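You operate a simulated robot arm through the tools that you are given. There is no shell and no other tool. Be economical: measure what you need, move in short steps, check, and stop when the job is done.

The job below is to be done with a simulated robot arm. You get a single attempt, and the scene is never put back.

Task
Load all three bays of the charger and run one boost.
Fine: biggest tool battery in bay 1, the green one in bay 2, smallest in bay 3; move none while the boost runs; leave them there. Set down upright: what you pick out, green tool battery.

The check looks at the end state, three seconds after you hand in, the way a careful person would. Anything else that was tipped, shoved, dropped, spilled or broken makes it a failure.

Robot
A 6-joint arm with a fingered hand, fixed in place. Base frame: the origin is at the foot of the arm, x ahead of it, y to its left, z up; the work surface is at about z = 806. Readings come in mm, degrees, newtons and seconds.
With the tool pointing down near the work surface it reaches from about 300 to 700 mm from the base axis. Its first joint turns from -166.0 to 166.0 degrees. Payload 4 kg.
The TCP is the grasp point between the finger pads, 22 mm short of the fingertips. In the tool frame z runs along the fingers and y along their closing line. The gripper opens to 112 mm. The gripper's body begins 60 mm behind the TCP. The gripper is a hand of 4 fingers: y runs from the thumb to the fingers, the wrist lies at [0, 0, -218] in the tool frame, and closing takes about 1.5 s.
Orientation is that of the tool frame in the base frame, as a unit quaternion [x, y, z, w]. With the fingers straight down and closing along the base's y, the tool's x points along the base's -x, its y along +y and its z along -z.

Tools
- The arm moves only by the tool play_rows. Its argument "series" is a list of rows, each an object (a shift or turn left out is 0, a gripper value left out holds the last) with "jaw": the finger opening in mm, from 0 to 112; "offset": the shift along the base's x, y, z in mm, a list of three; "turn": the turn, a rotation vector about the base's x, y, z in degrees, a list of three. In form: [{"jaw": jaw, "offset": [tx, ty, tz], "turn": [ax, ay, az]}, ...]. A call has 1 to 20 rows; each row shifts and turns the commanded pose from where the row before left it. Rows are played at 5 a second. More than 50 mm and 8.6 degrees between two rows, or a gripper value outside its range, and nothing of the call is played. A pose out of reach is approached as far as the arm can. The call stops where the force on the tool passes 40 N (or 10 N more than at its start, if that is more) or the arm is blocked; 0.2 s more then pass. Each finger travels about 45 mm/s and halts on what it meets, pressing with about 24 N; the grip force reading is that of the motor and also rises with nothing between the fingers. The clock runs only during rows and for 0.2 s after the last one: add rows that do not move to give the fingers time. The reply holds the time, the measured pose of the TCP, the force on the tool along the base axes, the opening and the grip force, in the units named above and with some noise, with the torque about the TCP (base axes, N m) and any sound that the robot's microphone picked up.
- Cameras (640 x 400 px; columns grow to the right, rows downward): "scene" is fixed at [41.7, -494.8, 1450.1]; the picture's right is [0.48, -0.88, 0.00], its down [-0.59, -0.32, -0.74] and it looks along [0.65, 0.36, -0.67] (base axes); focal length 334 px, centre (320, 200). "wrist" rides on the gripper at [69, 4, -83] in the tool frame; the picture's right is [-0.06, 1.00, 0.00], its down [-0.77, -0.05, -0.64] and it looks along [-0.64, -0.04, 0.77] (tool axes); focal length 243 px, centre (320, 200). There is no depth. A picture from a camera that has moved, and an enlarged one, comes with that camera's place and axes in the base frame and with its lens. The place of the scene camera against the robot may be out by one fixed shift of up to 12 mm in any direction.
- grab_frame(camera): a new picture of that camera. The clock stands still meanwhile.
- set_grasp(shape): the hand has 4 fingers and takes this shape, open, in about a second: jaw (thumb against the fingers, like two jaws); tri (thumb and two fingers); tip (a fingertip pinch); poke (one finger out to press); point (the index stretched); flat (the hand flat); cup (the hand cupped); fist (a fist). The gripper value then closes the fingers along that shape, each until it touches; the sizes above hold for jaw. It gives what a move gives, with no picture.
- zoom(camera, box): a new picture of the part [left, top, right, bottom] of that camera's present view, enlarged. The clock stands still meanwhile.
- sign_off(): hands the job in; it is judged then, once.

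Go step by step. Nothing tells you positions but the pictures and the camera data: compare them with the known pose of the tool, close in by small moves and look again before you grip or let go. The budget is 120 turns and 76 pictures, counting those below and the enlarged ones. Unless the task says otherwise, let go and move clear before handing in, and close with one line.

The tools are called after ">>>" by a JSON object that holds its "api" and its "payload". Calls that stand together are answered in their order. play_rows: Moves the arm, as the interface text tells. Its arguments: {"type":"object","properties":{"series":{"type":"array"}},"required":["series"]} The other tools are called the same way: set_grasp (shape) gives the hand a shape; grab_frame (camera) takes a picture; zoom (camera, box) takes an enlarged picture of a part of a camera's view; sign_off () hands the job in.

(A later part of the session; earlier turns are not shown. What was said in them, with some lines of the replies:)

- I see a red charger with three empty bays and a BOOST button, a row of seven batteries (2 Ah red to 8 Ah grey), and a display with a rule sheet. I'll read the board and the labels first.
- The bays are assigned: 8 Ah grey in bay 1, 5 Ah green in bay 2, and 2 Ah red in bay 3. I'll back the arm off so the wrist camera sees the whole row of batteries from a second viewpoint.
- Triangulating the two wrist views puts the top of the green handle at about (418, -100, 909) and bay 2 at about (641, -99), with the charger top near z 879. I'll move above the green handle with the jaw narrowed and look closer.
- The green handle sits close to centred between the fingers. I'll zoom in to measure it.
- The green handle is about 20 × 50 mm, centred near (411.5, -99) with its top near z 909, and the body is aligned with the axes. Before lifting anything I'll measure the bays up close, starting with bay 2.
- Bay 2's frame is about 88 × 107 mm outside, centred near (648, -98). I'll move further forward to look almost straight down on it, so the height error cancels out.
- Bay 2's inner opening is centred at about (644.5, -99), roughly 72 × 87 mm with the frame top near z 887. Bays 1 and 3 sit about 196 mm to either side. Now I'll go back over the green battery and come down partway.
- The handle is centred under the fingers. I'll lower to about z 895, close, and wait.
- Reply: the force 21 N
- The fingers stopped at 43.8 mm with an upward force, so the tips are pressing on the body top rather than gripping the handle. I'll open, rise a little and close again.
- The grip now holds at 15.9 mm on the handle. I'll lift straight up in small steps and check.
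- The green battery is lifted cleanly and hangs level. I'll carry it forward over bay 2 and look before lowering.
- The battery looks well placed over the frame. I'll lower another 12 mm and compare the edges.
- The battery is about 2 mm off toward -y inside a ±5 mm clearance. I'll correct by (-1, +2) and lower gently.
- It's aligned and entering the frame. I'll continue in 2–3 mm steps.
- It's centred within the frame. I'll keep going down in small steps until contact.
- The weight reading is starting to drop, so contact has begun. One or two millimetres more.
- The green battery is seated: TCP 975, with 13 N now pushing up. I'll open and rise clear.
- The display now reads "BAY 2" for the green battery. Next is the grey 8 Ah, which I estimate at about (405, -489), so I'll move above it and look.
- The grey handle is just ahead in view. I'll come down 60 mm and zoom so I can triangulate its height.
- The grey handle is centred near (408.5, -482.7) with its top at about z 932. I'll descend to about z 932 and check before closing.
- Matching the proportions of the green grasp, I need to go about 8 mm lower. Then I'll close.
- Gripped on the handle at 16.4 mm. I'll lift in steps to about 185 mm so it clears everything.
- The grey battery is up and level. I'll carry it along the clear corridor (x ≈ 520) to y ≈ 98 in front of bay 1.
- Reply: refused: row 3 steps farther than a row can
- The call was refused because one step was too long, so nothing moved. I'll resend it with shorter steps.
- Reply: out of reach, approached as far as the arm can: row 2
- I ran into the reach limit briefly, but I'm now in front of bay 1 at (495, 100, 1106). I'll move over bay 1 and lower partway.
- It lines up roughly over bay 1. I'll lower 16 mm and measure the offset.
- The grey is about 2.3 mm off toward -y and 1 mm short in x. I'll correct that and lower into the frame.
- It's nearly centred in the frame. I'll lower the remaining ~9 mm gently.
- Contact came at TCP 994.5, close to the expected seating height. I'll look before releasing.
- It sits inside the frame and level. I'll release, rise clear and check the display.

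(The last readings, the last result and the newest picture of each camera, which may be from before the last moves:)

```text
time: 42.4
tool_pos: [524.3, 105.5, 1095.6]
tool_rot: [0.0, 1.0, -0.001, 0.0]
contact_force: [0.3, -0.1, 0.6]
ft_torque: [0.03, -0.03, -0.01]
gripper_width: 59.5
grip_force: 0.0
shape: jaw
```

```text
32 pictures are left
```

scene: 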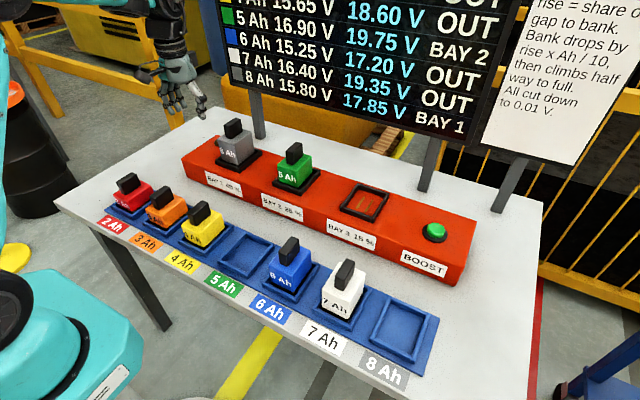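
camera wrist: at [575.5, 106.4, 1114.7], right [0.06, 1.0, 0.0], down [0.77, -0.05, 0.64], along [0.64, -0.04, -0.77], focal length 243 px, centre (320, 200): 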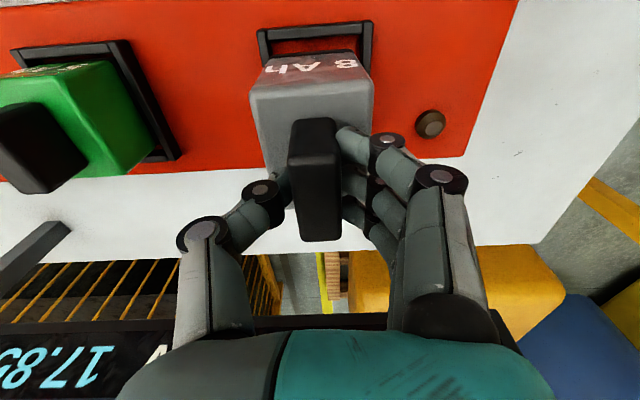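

The display shows 8 Ah in BAY 1. Next is the red 2 Ah, which should be around (411, 285).

>>> {"api": "play_rows", "payload": {"series": [{"offset": [-30, 36, 0]}, {"offset": [-30, 36, 0]}, {"offset": [-30, 36, -15]}, {"offset": [-28, 36, -20]}, {"offset": [0, 36, -20]}, {"offset": [0, 0, -30]}, {}, {}]}}

>>> {"api": "grab_frame", "payload": {"camera": "wrist"}}

>>> {"api": "zoom", "payload": {"camera": "wrist", "box": [240, 0, 400, 160]}}

```text
time: 44.2
tool_pos: [405.1, 286.0, 1010.4]
tool_rot: [0.0, 1.0, -0.001, 0.0]
contact_force: [-0.7, 0.7, 0.1]
ft_torque: [0.01, 0.02, 0.04]
gripper_width: 59.2
grip_force: 0.0
shape: jaw
```

```text
31 pictures are left
camera wrist: at [336.8, 291.3, 1092.7], right [0.06, 1.0, 0.0], down [0.77, -0.05, 0.64], along [0.64, -0.04, -0.77], focal length 243 px, centre (320, 200)
```

wrist: 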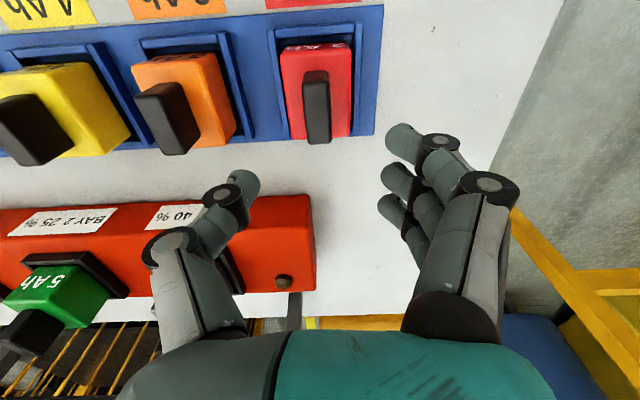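

```text
2.50 times, centred on (320, 80) of wrist
camera zoom: at [336.8, 291.3, 1092.7], right [0.06, 1.0, 0.0], down [0.77, -0.05, 0.64], along [0.64, -0.04, -0.77], focal length 606 px, centre (320, 500)
```

zoom: 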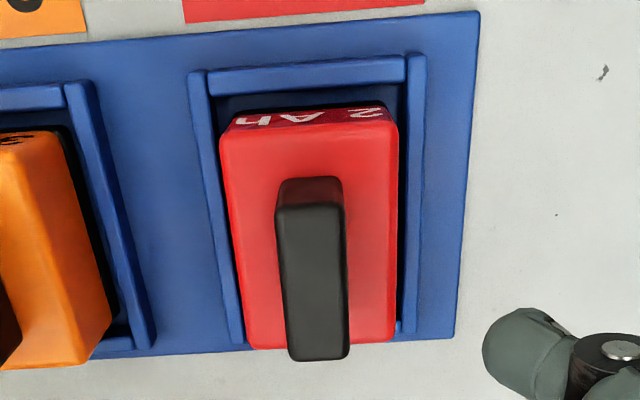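

The red handle is centred near (411, 284.6) with its top near z 895. Bay 3 is at the edge of reach, so I'll grip with the hand tilted 10° back toward the base, in the plane of the handle, and slightly off-centre.

>>> {"api": "play_rows", "payload": {"series": [{"offset": [0, -1.4, -20], "turn": [0, -5, 0]}, {"offset": [0, 0, -30], "turn": [0, -5, 0]}, {"offset": [0, 0, -30]}, {}, {}]}}

>>> {"api": "grab_frame", "payload": {"camera": "wrist"}}

```text
time: 45.4
tool_pos: [405.5, 280.8, 930.7]
tool_rot: [0.0, 0.996, 0.0, 0.087]
contact_force: [0.2, 0.7, 0.2]
ft_torque: [-0.02, 0.0, 0.02]
gripper_width: 59.4
grip_force: 0.0
shape: jaw
```

```text
29 pictures are left
camera wrist: at [324.0, 286.8, 999.4], right [0.06, 1.0, 0.01], down [0.64, -0.05, 0.77], along [0.76, -0.04, -0.64], focal length 243 px, centre (320, 200)
```

wrist: 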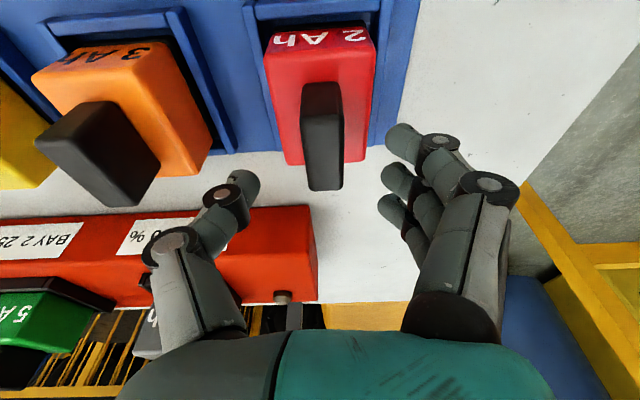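

The tilt is in and the handle is about 3 mm to +y of the tool. I'll correct, lower to about z 893 and close.

>>> {"api": "play_rows", "payload": {"series": [{"offset": [0, 3, -20]}, {"offset": [0, 0, -17]}, {}, {"jaw": 5}, {}, {}, {}, {}, {}, {}, {}]}}

>>> {"api": "grab_frame", "payload": {"camera": "wrist"}}

```text
time: 47.8
tool_pos: [406.0, 282.5, 892.4]
tool_rot: [0.0, 0.996, 0.001, 0.087]
contact_force: [-0.3, -0.3, 0.2]
ft_torque: [0.07, 0.0, 0.02]
gripper_width: 16.7
grip_force: 23.7
shape: jaw
```

```text
28 pictures are left
camera wrist: at [324.7, 288.9, 962.2], right [0.06, 1.0, 0.01], down [0.64, -0.05, 0.77], along [0.76, -0.04, -0.64], focal length 243 px, centre (320, 200)
```

wrist: 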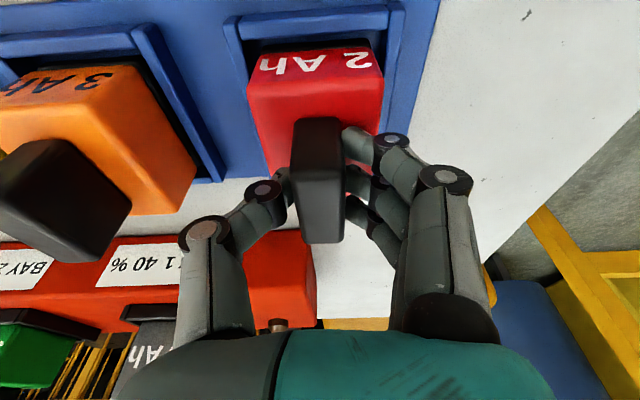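

Gripped at 16.7 mm. I'll lift straight up to about z 1030, clear of all the handles.

>>> {"api": "play_rows", "payload": {"series": [{"offset": [0, 0, 6]}, {"offset": [0, 0, 12]}, {"offset": [0, 0, 22]}, {"offset": [0, 0, 30]}, {"offset": [0, 0, 35]}, {"offset": [0, 0, 35]}, {}]}}

>>> {"api": "grab_frame", "payload": {"camera": "wrist"}}

```text
time: 49.4
tool_pos: [407.1, 282.3, 1032.4]
tool_rot: [0.001, 0.996, 0.0, 0.088]
contact_force: [0.6, 0.2, -4.0]
ft_torque: [0.02, 0.02, -0.01]
gripper_width: 16.9
grip_force: 23.6
shape: jaw
```

```text
27 pictures are left
camera wrist: at [324.2, 287.3, 1102.2], right [0.06, 1.0, 0.01], down [0.64, -0.05, 0.76], along [0.76, -0.04, -0.64], focal length 243 px, centre (320, 200)
```

wrist: 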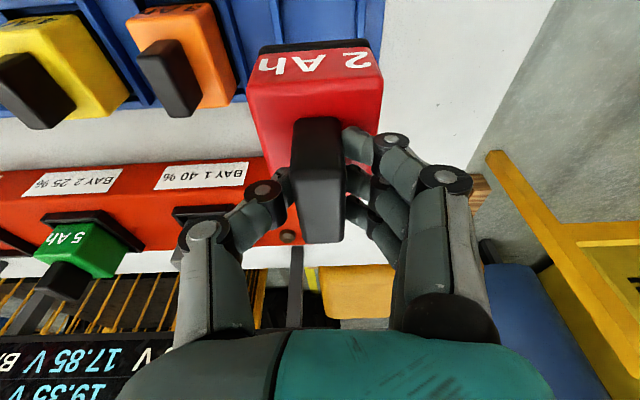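

The red battery hangs steady. I'll carry it along the corridor to y ≈ -296.

>>> {"api": "play_rows", "payload": {"series": [{"offset": [40, 0, 0]}, {"offset": [35, -20, 0]}, {"offset": [18, -40, 0]}, {"offset": [0, -40, 0]}, {"offset": [0, -40, 0]}, {"offset": [0, -40, 0]}, {"offset": [0, -40, 0]}, {"offset": [0, -40, 0]}, {"offset": [0, -40, 0]}, {"offset": [0, -40, 0]}, {"offset": [0, -40, 0]}, {"offset": [0, -40, 0]}, {"offset": [0, -40, 0]}, {"offset": [0, -40, 0]}, {"offset": [0, -40, 0]}, {"offset": [0, -40, 0]}, {}, {}]}}

>>> {"api": "play_rows", "payload": {"series": [{"offset": [35, 0, 0]}, {"offset": [35, 0, 0]}, {"offset": [35, 0, -10]}, {"offset": [33, 0, -20]}, {}, {}]}}

>>> {"api": "grab_frame", "payload": {"camera": "wrist"}}

```text
time: 53.2
tool_pos: [499.4, -295.9, 1032.1]
tool_rot: [0.0, 0.996, 0.0, 0.087]
contact_force: [-0.3, -0.1, -5.7]
ft_torque: [0.02, 0.01, -0.02]
gripper_width: 16.8
grip_force: 23.8
shape: jaw
```

```text
time: 54.6
tool_pos: [635.9, -295.6, 1004.3]
tool_rot: [-0.001, 0.996, 0.0, 0.087]
contact_force: [-0.1, 0.1, -4.3]
ft_torque: [0.0, 0.02, -0.01]
gripper_width: 16.6
grip_force: 24.1
shape: jaw
```

```text
26 pictures are left
camera wrist: at [554.0, -290.2, 1072.9], right [0.06, 1.0, 0.01], down [0.64, -0.05, 0.76], along [0.76, -0.04, -0.64], focal length 243 px, centre (320, 200)
```

wrist: 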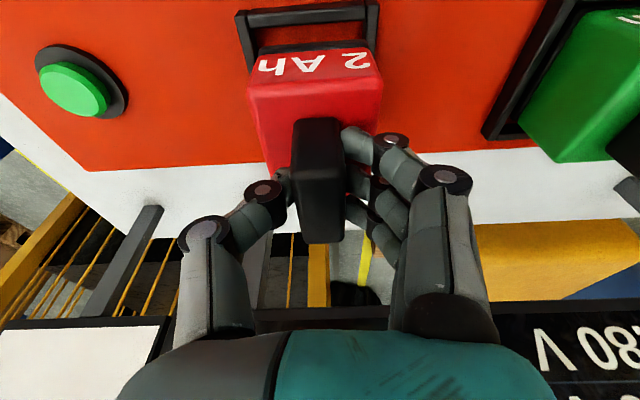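

Bay 3 is within reach with the tilt. I'll lower 25 mm and measure the alignment.

>>> {"api": "play_rows", "payload": {"series": [{"offset": [1, 0, -12]}, {"offset": [0, 0, -13]}, {}, {}]}}

>>> {"api": "zoom", "payload": {"camera": "wrist", "box": [230, 0, 390, 100]}}

>>> {"api": "zoom", "payload": {"camera": "scene", "box": [320, 150, 410, 230]}}

```text
time: 55.6
tool_pos: [636.4, -294.1, 976.4]
tool_rot: [0.0, 0.996, 0.001, 0.087]
contact_force: [0.4, 0.4, -4.3]
ft_torque: [0.01, -0.03, 0.0]
gripper_width: 16.6
grip_force: 23.9
shape: jaw
```

```text
4.00 times, centred on (310, 50) of wrist
camera zoom: at [554.1, -289.6, 1046.8], right [0.06, 1.0, 0.01], down [0.64, -0.05, 0.77], along [0.76, -0.04, -0.64], focal length 970 px, centre (360, 800)
```

zoom: 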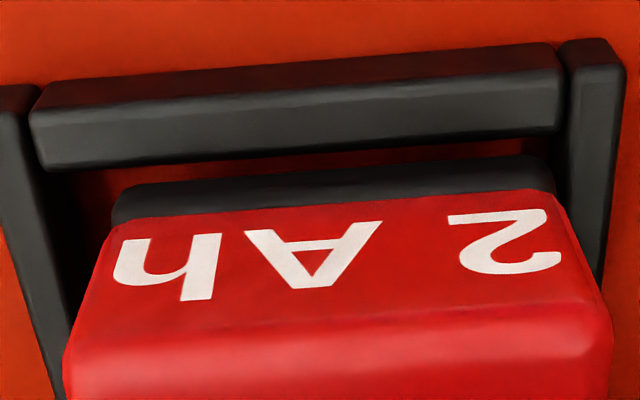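

```text
5.00 times, centred on (365, 190) of scene
camera zoom: at [41.7, -494.8, 1450.1], right [0.48, -0.88, 0.0], down [-0.59, -0.32, -0.74], along [0.65, 0.36, -0.67], focal length 1672 px, centre (95, 250)
```

zoom: 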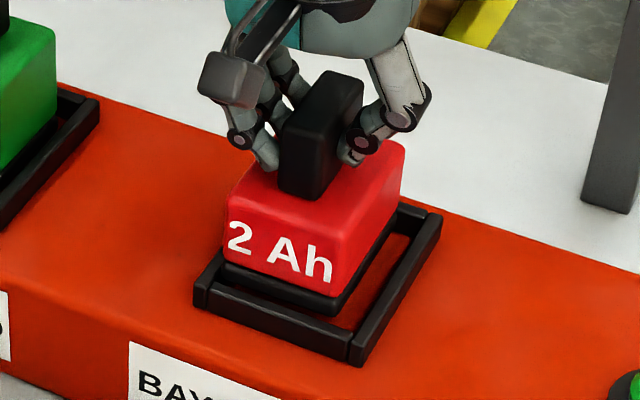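

The red is about 3.5 mm too far toward +y. I'll correct and lower part of the way.

>>> {"api": "play_rows", "payload": {"series": [{"offset": [0.5, -3.5, 0]}, {"offset": [0, 0, -4]}, {"offset": [0, 0, -3]}, {}, {}]}}

>>> {"api": "zoom", "payload": {"camera": "wrist", "box": [230, 0, 390, 100]}}

>>> {"api": "zoom", "payload": {"camera": "scene", "box": [320, 150, 410, 230]}}

```text
time: 56.8
tool_pos: [637.8, -299.2, 971.0]
tool_rot: [-0.001, 0.996, 0.0, 0.087]
contact_force: [0.5, 0.9, -4.8]
ft_torque: [-0.03, 0.04, -0.02]
gripper_width: 16.6
grip_force: 24.0
shape: jaw
```

```text
4.00 times, centred on (310, 50) of wrist
camera zoom: at [555.5, -293.7, 1040.1], right [0.06, 1.0, 0.01], down [0.64, -0.05, 0.76], along [0.76, -0.04, -0.64], focal length 970 px, centre (360, 800)
```

zoom: 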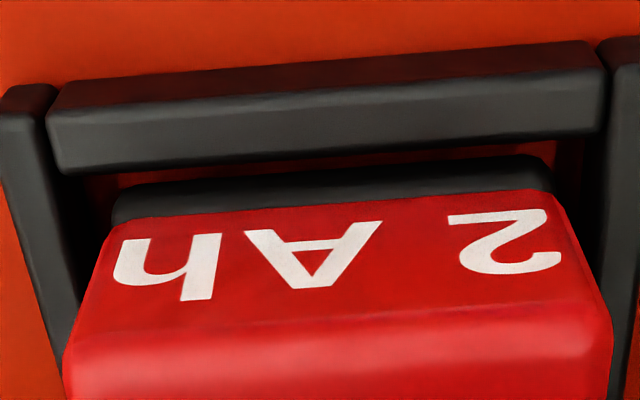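

```text
5.00 times, centred on (365, 190) of scene
camera zoom: at [41.7, -494.8, 1450.1], right [0.48, -0.88, 0.0], down [-0.59, -0.32, -0.74], along [0.65, 0.36, -0.67], focal length 1672 px, centre (95, 250)
```

zoom: 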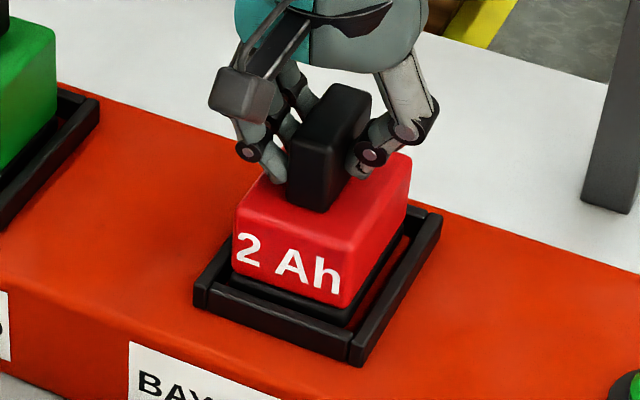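

It's centred now. I'll lower the last ~10 mm in small steps.

>>> {"api": "play_rows", "payload": {"series": [{"offset": [0, 0, -3]}, {"offset": [0, 0, -3]}, {"offset": [0, 0, -2]}, {"offset": [0, 0, -1]}, {}]}}

```text
time: 58.0
tool_pos: [638.4, -299.2, 960.5]
tool_rot: [0.0, 0.996, 0.0, 0.088]
contact_force: [0.5, -1.2, 1.1]
ft_torque: [0.03, -0.02, -0.05]
gripper_width: 16.5
grip_force: 23.2
shape: jaw
```

Contact is made at z 960.5, as predicted. I'll lower 0.7 mm more, then release, rise clear and check the scene.

>>> {"api": "play_rows", "payload": {"series": [{"offset": [0, 0, -0.7]}, {}, {"jaw": 60}, {}, {}, {}, {}, {"offset": [0, 0, 20]}, {"offset": [0, 0, 40]}, {"offset": [-30, 0, 30]}, {"offset": [-40, 0, 0]}, {}]}}

>>> {"api": "grab_frame", "payload": {"camera": "scene"}}

>>> {"api": "grab_frame", "payload": {"camera": "wrist"}}

```text
time: 60.6
tool_pos: [566.4, -297.6, 1051.1]
tool_rot: [0.0, 0.996, -0.001, 0.088]
contact_force: [0.4, -0.4, 0.1]
ft_torque: [0.01, -0.02, 0.0]
gripper_width: 59.3
grip_force: 0.0
shape: jaw
```

```text
21 pictures are left
```

scene: 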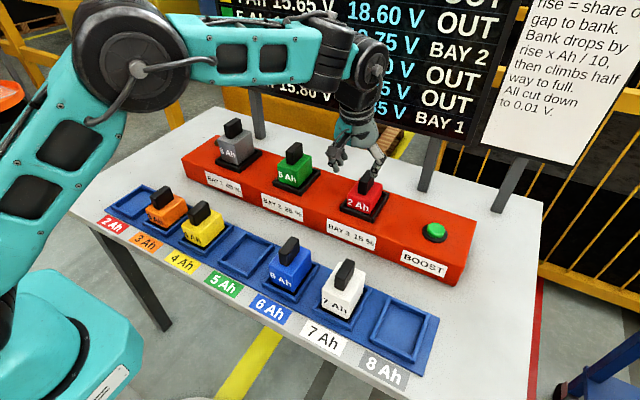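

```text
20 pictures are left
camera wrist: at [484.8, -293.7, 1121.0], right [0.06, 1.0, 0.01], down [0.64, -0.05, 0.77], along [0.76, -0.04, -0.64], focal length 243 px, centre (320, 200)
```

wrist: 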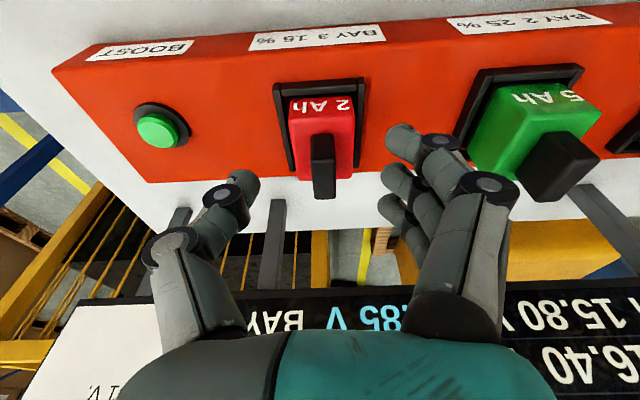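

All three batteries are seated in their bays. The BOOST button is near (627, -478, 891), about 789 mm from the base, so I need the hand yawed toward it and tilted outward. I'll reposition above the clear area and set the poke shape.

>>> {"api": "play_rows", "payload": {"series": [{"offset": [-10, -25, 0], "turn": [0, 0, -7.46]}, {"offset": [-10, -25, 0], "turn": [0, 0, -7.46]}, {"offset": [0, -25, 0], "turn": [0, 0, -7.46]}, {"offset": [0, -25, 0], "turn": [0, 0, -7.46]}, {"offset": [0, -20, 0], "turn": [0, 0, -7.46]}, {"turn": [-4.55, -5.97, 0]}, {"turn": [-4.55, -5.97, 0]}, {"turn": [-4.55, -5.97, 0]}, {"turn": [-4.55, -5.97, 0]}, {}]}}

>>> {"api": "set_grasp", "payload": {"shape": "poke"}}

>>> {"api": "grab_frame", "payload": {"camera": "wrist"}}

>>> {"api": "grab_frame", "payload": {"camera": "scene"}}

```text
time: 62.8
tool_pos: [549.1, -419.1, 1052.7]
tool_rot: [0.301, 0.89, -0.11, 0.325]
contact_force: [-0.4, 0.1, -1.1]
ft_torque: [-0.03, 0.0, -0.01]
gripper_width: 59.6
grip_force: 0.1
shape: jaw
```

```text
time: 63.7
tool_pos: [548.0, -419.6, 1051.2]
tool_rot: [0.3, 0.89, -0.109, 0.324]
contact_force: [0.1, 0.4, 0.4]
ft_torque: [0.01, 0.0, 0.01]
gripper_width: 0.1
grip_force: 0.0
shape: poke
```

```text
19 pictures are left
camera wrist: at [466.7, -350.2, 1070.0], right [0.64, 0.76, 0.04], down [0.11, -0.14, 0.98], along [0.76, -0.63, -0.18], focal length 243 px, centre (320, 200)
```

wrist: 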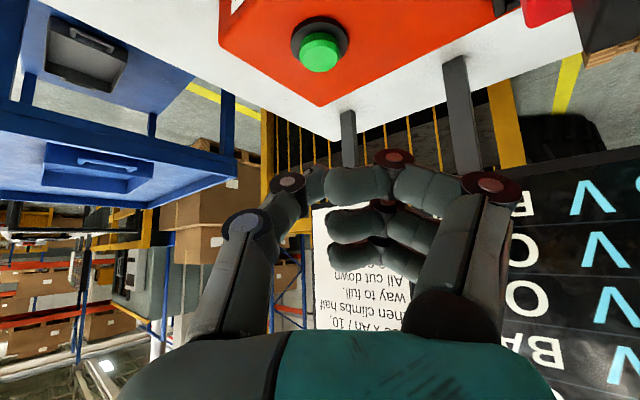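

```text
18 pictures are left
```

scene: 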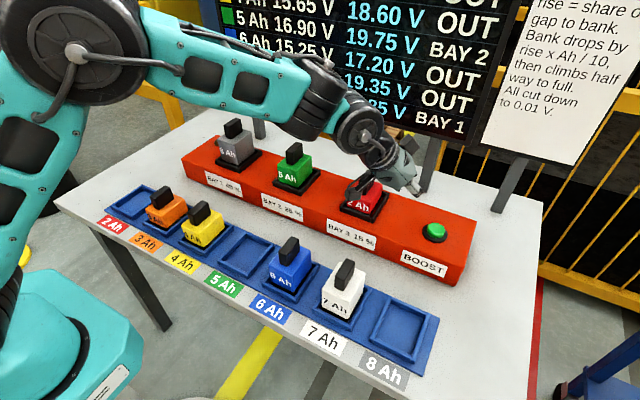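

The hand looks partly closed in the poke shape. I'll zoom to find the extended finger.

>>> {"api": "zoom", "payload": {"camera": "wrist", "box": [200, 110, 520, 310]}}

>>> {"api": "zoom", "payload": {"camera": "scene", "box": [320, 90, 460, 220]}}

```text
2.00 times, centred on (360, 210) of wrist
camera zoom: at [466.7, -350.2, 1070.0], right [0.64, 0.76, 0.04], down [0.11, -0.14, 0.98], along [0.76, -0.63, -0.18], focal length 485 px, centre (240, 180)
```

zoom: 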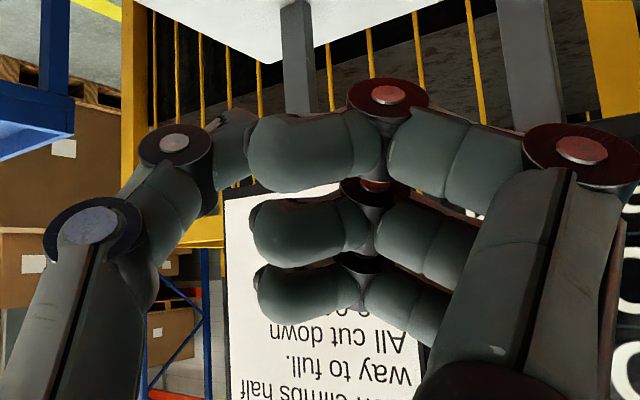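

```text
3.08 times, centred on (390, 155) of scene
camera zoom: at [41.7, -494.8, 1450.1], right [0.48, -0.88, 0.0], down [-0.59, -0.32, -0.74], along [0.65, 0.36, -0.67], focal length 1029 px, centre (105, 338)
```

zoom: 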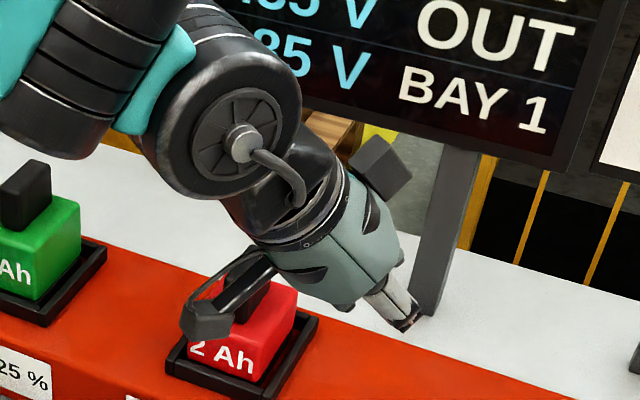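

The hand may still be settling into shape, so I'll wait a second and look again.

>>> {"api": "play_rows", "payload": {"series": [{}, {}, {}, {}, {}, {}]}}

>>> {"api": "grab_frame", "payload": {"camera": "wrist"}}

```text
time: 65.1
tool_pos: [548.4, -418.7, 1051.1]
tool_rot: [0.3, 0.89, -0.109, 0.325]
contact_force: [0.0, 0.1, -0.2]
ft_torque: [0.0, -0.03, 0.0]
gripper_width: 0.0
grip_force: 0.0
shape: poke
```

```text
15 pictures are left
camera wrist: at [466.7, -350.2, 1070.0], right [0.64, 0.76, 0.04], down [0.11, -0.14, 0.98], along [0.76, -0.63, -0.18], focal length 243 px, centre (320, 200)
```

wrist: 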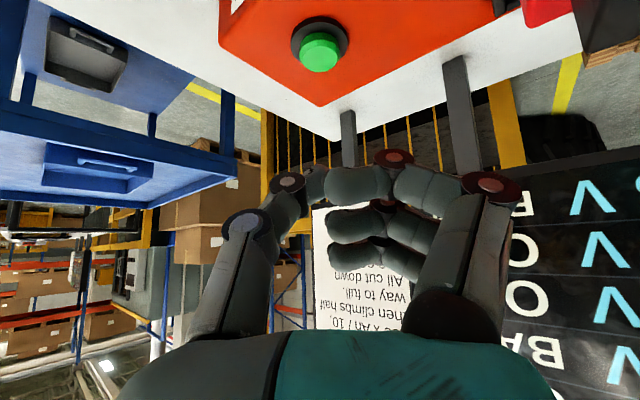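

The poke shape just curls the fingers, so no clear tip stands out. I'll try "point" and look at where the index goes.

>>> {"api": "set_grasp", "payload": {"shape": "point"}}

>>> {"api": "play_rows", "payload": {"series": [{}, {}, {}]}}

>>> {"api": "grab_frame", "payload": {"camera": "wrist"}}

```text
time: 66.0
tool_pos: [547.6, -419.0, 1052.0]
tool_rot: [0.3, 0.89, -0.109, 0.324]
contact_force: [0.1, 0.3, 0.3]
ft_torque: [0.01, 0.01, 0.01]
gripper_width: 105.8
grip_force: 0.1
shape: point
```

```text
time: 66.8
tool_pos: [547.7, -420.0, 1051.1]
tool_rot: [0.3, 0.891, -0.108, 0.324]
contact_force: [0.1, 0.3, 0.4]
ft_torque: [0.03, 0.0, 0.03]
gripper_width: 106.0
grip_force: 0.0
shape: point
```

```text
14 pictures are left
camera wrist: at [466.7, -350.2, 1070.0], right [0.64, 0.76, 0.04], down [0.11, -0.14, 0.98], along [0.76, -0.63, -0.18], focal length 243 px, centre (320, 200)
```

wrist: 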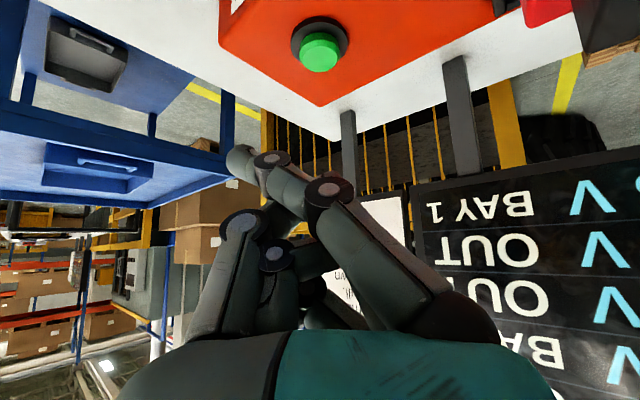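

"Point" angles the index sideways, while the closed jaw has a well-defined tip: the index tip would sit about 31 mm below the TCP at this tilt. I'll use the jaw closed and move above the button.

>>> {"api": "set_grasp", "payload": {"shape": "jaw"}}

>>> {"api": "play_rows", "payload": {"series": [{"jaw": 0}, {}, {}, {}, {}, {}, {}, {}, {"offset": [27, -20, 0]}, {"offset": [27, -20, -10]}, {"offset": [28, -20, -20]}, {"offset": [0, 0, -30]}, {}, {}]}}

>>> {"api": "grab_frame", "payload": {"camera": "wrist"}}

>>> {"api": "zoom", "payload": {"camera": "scene", "box": [360, 140, 500, 280]}}

```text
time: 67.7
tool_pos: [547.8, -417.9, 1051.4]
tool_rot: [0.3, 0.89, -0.109, 0.324]
contact_force: [0.7, 0.0, 1.3]
ft_torque: [-0.01, -0.01, 0.02]
gripper_width: 112.1
grip_force: 0.0
shape: jaw
```

```text
time: 70.7
tool_pos: [629.8, -479.0, 991.8]
tool_rot: [0.301, 0.89, -0.11, 0.324]
contact_force: [1.0, -0.1, -0.4]
ft_torque: [-0.01, -0.01, 0.04]
gripper_width: 0.0
grip_force: 23.5
shape: jaw
```

```text
13 pictures are left
camera wrist: at [548.0, -409.4, 1010.0], right [0.64, 0.76, 0.04], down [0.11, -0.14, 0.98], along [0.76, -0.63, -0.17], focal length 243 px, centre (320, 200)
```

wrist: 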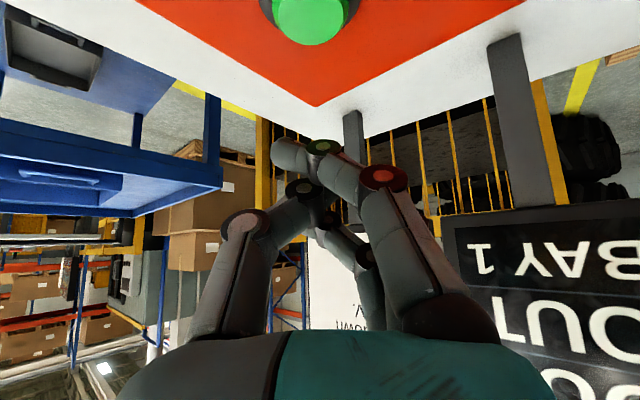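

```text
2.86 times, centred on (430, 210) of scene
camera zoom: at [41.7, -494.8, 1450.1], right [0.48, -0.88, 0.0], down [-0.59, -0.32, -0.74], along [0.65, 0.36, -0.67], focal length 956 px, centre (6, 171)
```

zoom: 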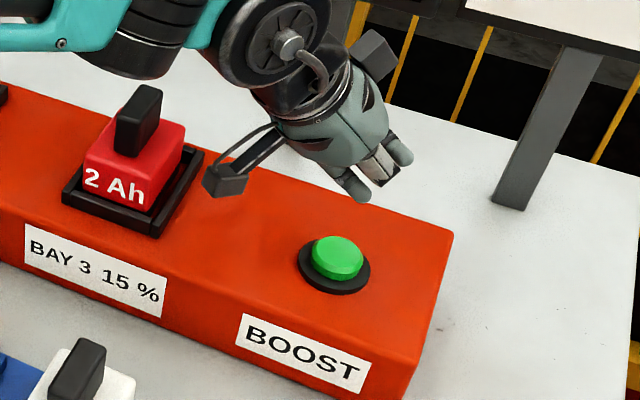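

The index tip sits at about TCP + (-17, -5, -22), which the scene view confirms. I'll shift so the tip is over the button, lower 50 mm and check.

>>> {"api": "play_rows", "payload": {"series": [{"offset": [14.5, 5.8, 0]}, {"offset": [0, 0, -25]}, {"offset": [0, 0, -25]}, {}, {}]}}

>>> {"api": "zoom", "payload": {"camera": "scene", "box": [380, 160, 480, 260]}}

>>> {"api": "grab_frame", "payload": {"camera": "wrist"}}

```text
time: 71.9
tool_pos: [644.6, -472.4, 940.4]
tool_rot: [0.301, 0.89, -0.11, 0.323]
contact_force: [-0.3, 0.4, 0.6]
ft_torque: [0.01, -0.01, 0.0]
gripper_width: 0.0
grip_force: 24.9
shape: jaw
```

```text
4.00 times, centred on (430, 210) of scene
camera zoom: at [41.7, -494.8, 1450.1], right [0.48, -0.88, 0.0], down [-0.59, -0.32, -0.74], along [0.65, 0.36, -0.67], focal length 1338 px, centre (-120, 160)
```

zoom: 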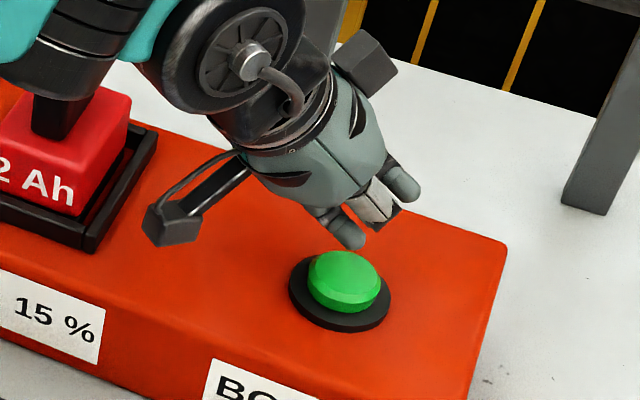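

```text
10 pictures are left
camera wrist: at [563.6, -404.1, 959.3], right [0.64, 0.76, 0.04], down [0.11, -0.14, 0.98], along [0.76, -0.63, -0.17], focal length 243 px, centre (320, 200)
```

wrist: 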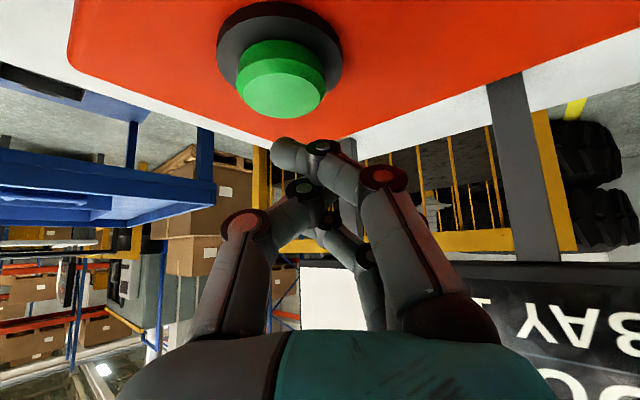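

The tip is lined up above the button with about 25 mm to go. I'll lower and press in small steps.

>>> {"api": "play_rows", "payload": {"series": [{"offset": [0, 0, -10]}, {"offset": [0, 0, -8]}, {"offset": [0, 0, -3]}, {"offset": [0, 0, -2]}, {}]}}

```text
time: 73.1
tool_pos: [644.9, -472.9, 919.5]
tool_rot: [0.301, 0.89, -0.109, 0.324]
contact_force: [0.5, 0.3, 1.7]
ft_torque: [0.02, -0.02, -0.01]
gripper_width: 0.0
grip_force: 23.8
shape: jaw
```

>>> {"api": "play_rows", "payload": {"series": [{"offset": [0, 0, -2]}, {"offset": [0, 0, -2]}, {"offset": [0, 0, -2]}, {}]}}

>>> {"api": "zoom", "payload": {"camera": "scene", "box": [380, 160, 480, 260]}}

```text
time: 74.1
tool_pos: [646.1, -474.0, 913.5]
tool_rot: [0.3, 0.89, -0.11, 0.325]
contact_force: [2.5, 2.5, 10.8]
ft_torque: [-0.09, 0.11, 0.01]
gripper_width: 0.0
grip_force: 24.2
shape: jaw
```

```text
4.00 times, centred on (430, 210) of scene
camera zoom: at [41.7, -494.8, 1450.1], right [0.48, -0.88, 0.0], down [-0.59, -0.32, -0.74], along [0.65, 0.36, -0.67], focal length 1338 px, centre (-120, 160)
```

zoom: 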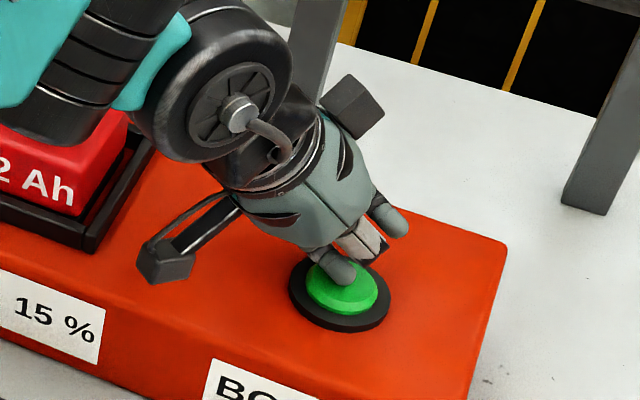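

The tip is on the button, and the cap is partly pressed at 11 N, with no sound yet. I'll press a bit further.

>>> {"api": "play_rows", "payload": {"series": [{"offset": [0, 0, -1.5]}, {"offset": [0, 0, -1.5]}, {}]}}

```text
time: 74.9
tool_pos: [644.2, -472.5, 911.8]
tool_rot: [0.3, 0.89, -0.11, 0.326]
contact_force: [6.3, 1.4, 17.9]
ft_torque: [-0.12, 0.25, 0.0]
gripper_width: 0.0
grip_force: 23.9
shape: jaw
```

Force is 18 N with no sound. I'll push down a little more.

>>> {"api": "play_rows", "payload": {"series": [{"offset": [0, 0, -1.5]}, {"offset": [0, 0, -1.5]}, {}]}}

>>> {"api": "grab_frame", "payload": {"camera": "scene"}}

```text
time: 75.7
tool_pos: [644.2, -474.2, 908.5]
tool_rot: [0.3, 0.89, -0.109, 0.326]
contact_force: [7.5, 0.8, 24.0]
ft_torque: [-0.23, 0.39, 0.02]
gripper_width: 0.1
grip_force: 23.8
shape: jaw
```

```text
8 pictures are left
```

scene: 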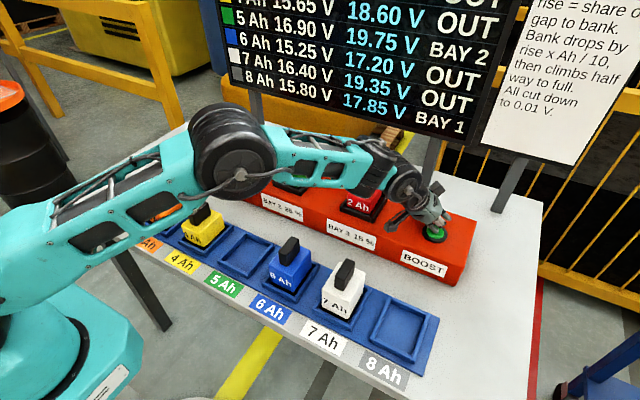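

The board is unchanged and the button still has travel. I'll press a few millimetres more.

>>> {"api": "play_rows", "payload": {"series": [{"offset": [0, 0, -1.5]}, {"offset": [0, 0, -1.5]}, {"offset": [0, 0, -1.5]}, {}]}}

```text
time: 76.7
tool_pos: [644.8, -474.2, 905.2]
tool_rot: [0.299, 0.89, -0.11, 0.328]
contact_force: [8.6, 7.2, 31.9]
ft_torque: [-0.11, 0.58, -0.08]
gripper_width: 0.1
grip_force: 24.3
shape: jaw
```

>>> {"api": "zoom", "payload": {"camera": "scene", "box": [380, 160, 480, 260]}}

```text
4.00 times, centred on (430, 210) of scene
camera zoom: at [41.7, -494.8, 1450.1], right [0.48, -0.88, 0.0], down [-0.59, -0.32, -0.74], along [0.65, 0.36, -0.67], focal length 1338 px, centre (-120, 160)
```

zoom: 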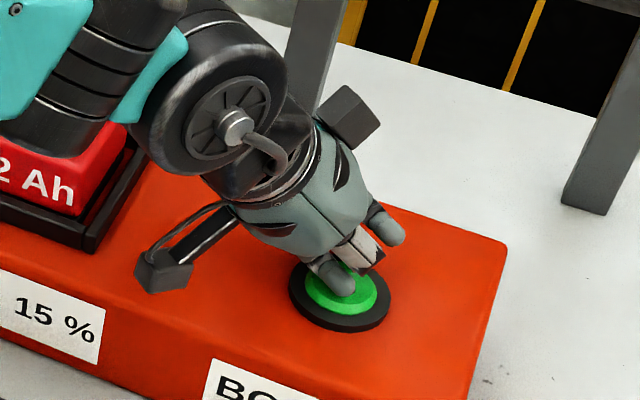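

The cap is nearly flush with its ring. I'll lift off and wait, listening and watching the board.

>>> {"api": "play_rows", "payload": {"series": [{"offset": [0, 0, 8]}, {"offset": [0, 0, 20]}, {"offset": [0, 0, 40]}, {"offset": [0, 0, 40]}, {}, {}]}}

>>> {"api": "grab_frame", "payload": {"camera": "scene"}}

```text
time: 78.1
tool_pos: [645.4, -475.9, 1009.1]
tool_rot: [0.301, 0.89, -0.109, 0.324]
contact_force: [0.0, -0.1, 0.0]
ft_torque: [-0.01, 0.0, -0.03]
gripper_width: 0.0
grip_force: 24.0
shape: jaw
```

```text
6 pictures are left
```

scene: 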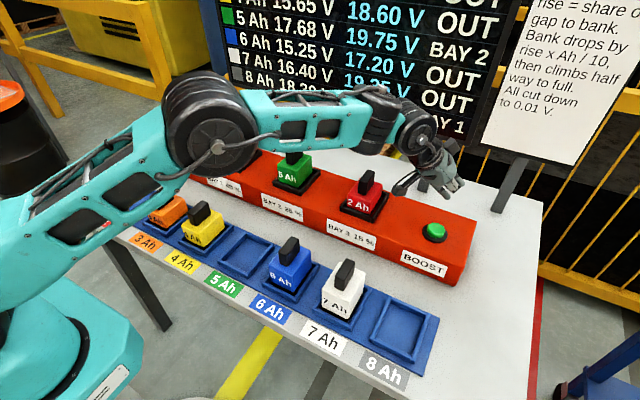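

The boost has taken: 5 Ah went from 16.90 to 17.68 V, and 8 Ah rose from 15.80 V. I'll back the hand off and wait for it to finish.

>>> {"api": "play_rows", "payload": {"series": [{"offset": [-25, 15, 30]}, {"offset": [-25, 15, 30]}, {"offset": [-25, 15, 20]}, {"offset": [-25, 15, 0]}, {}, {}, {}, {}, {}, {}, {}, {}, {}, {}, {}, {}, {}, {}, {}, {}]}}

>>> {"api": "play_rows", "payload": {"series": [{}, {}, {}, {}, {}, {}, {}, {}, {}, {}, {}, {}, {}, {}, {}, {}, {}, {}, {}, {}]}}

>>> {"api": "grab_frame", "payload": {"camera": "scene"}}

```text
time: 82.3
tool_pos: [543.8, -414.0, 1088.2]
tool_rot: [0.301, 0.89, -0.11, 0.324]
contact_force: [0.1, 0.0, -0.1]
ft_torque: [0.0, 0.01, 0.0]
gripper_width: 0.0
grip_force: 23.9
shape: jaw
```

```text
time: 86.5
tool_pos: [544.3, -413.0, 1088.4]
tool_rot: [0.3, 0.89, -0.109, 0.324]
contact_force: [0.3, 0.2, -0.5]
ft_torque: [0.01, -0.05, 0.04]
gripper_width: 0.3
grip_force: 23.9
shape: jaw
```

```text
5 pictures are left
```

scene: 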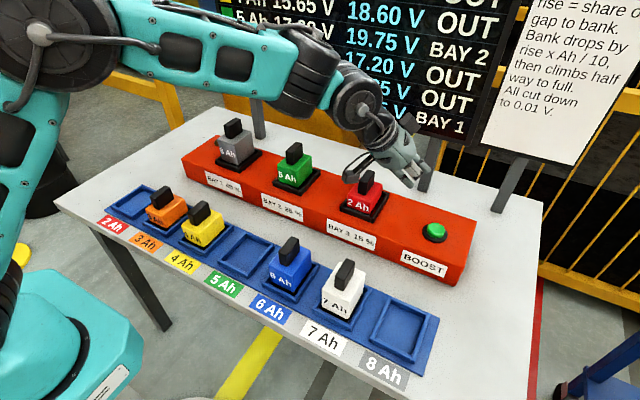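

The arm hides part of the board. I'll swing up and away from the table so I can read the final voltages, which also leaves the hand clear.

>>> {"api": "play_rows", "payload": {"series": [{"offset": [-20, 0, 30]}, {"offset": [-20, 20, 30], "turn": [0, 0, 7.46]}, {"offset": [-20, 35, 20], "turn": [0, 0, 7.46]}, {"offset": [-20, 40, 20], "turn": [0, 0, 7.46]}, {"offset": [-20, 40, 20], "turn": [0, 0, 7.46]}, {"offset": [-20, 40, 0], "turn": [0, 0, 7.46]}, {"offset": [-20, 40, 0]}, {"offset": [0, 40, 0]}, {"offset": [0, 40, 0]}, {}, {}, {}, {}, {}, {}, {}, {}, {}]}}

>>> {"api": "grab_frame", "payload": {"camera": "wrist"}}

>>> {"api": "zoom", "payload": {"camera": "scene", "box": [200, 0, 500, 150]}}

```text
time: 90.3
tool_pos: [404.2, -120.2, 1209.3]
tool_rot: [0.001, 0.939, 0.0, 0.343]
contact_force: [0.0, 0.4, -0.4]
ft_torque: [0.02, -0.07, 0.0]
gripper_width: 0.0
grip_force: 24.1
shape: jaw
```

```text
4 pictures are left
camera wrist: at [298.6, -115.7, 1228.2], right [0.05, 1.0, 0.04], down [0.17, -0.05, 0.98], along [0.98, -0.04, -0.17], focal length 243 px, centre (320, 200)
```

wrist: 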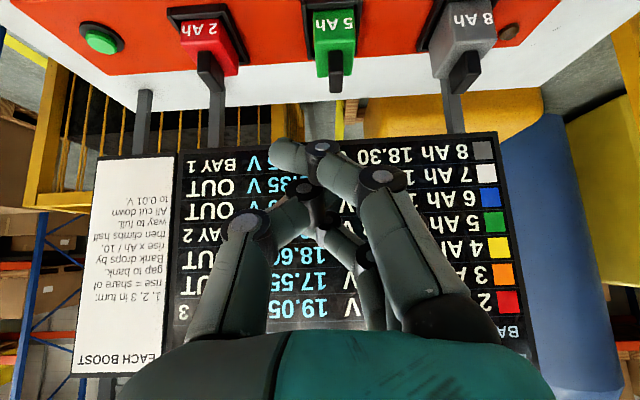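

```text
2.13 times, centred on (350, 75) of scene
camera zoom: at [41.7, -494.8, 1450.1], right [0.48, -0.88, 0.0], down [-0.59, -0.32, -0.74], along [0.65, 0.36, -0.67], focal length 714 px, centre (256, 467)
```

zoom: 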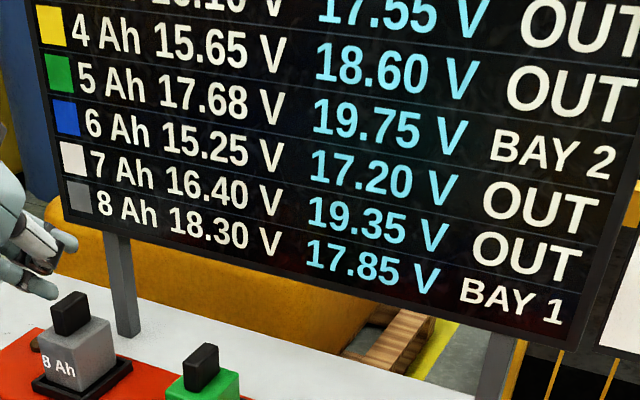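

The 5 Ah reading has held at 17.68 V and 8 Ah reads 18.30 V. The board also shows the third battery in bay 3, the hand is clear, and nothing else has been disturbed, so I'm handing in.

>>> {"api": "sign_off", "payload": {}}

```text
The job is handed in.
```

I loaded 8 Ah (grey) in bay 1, 5 Ah (green, upright) in bay 2 and 2 Ah (red) in bay 3, then ran one boost without moving any of them and handed in.
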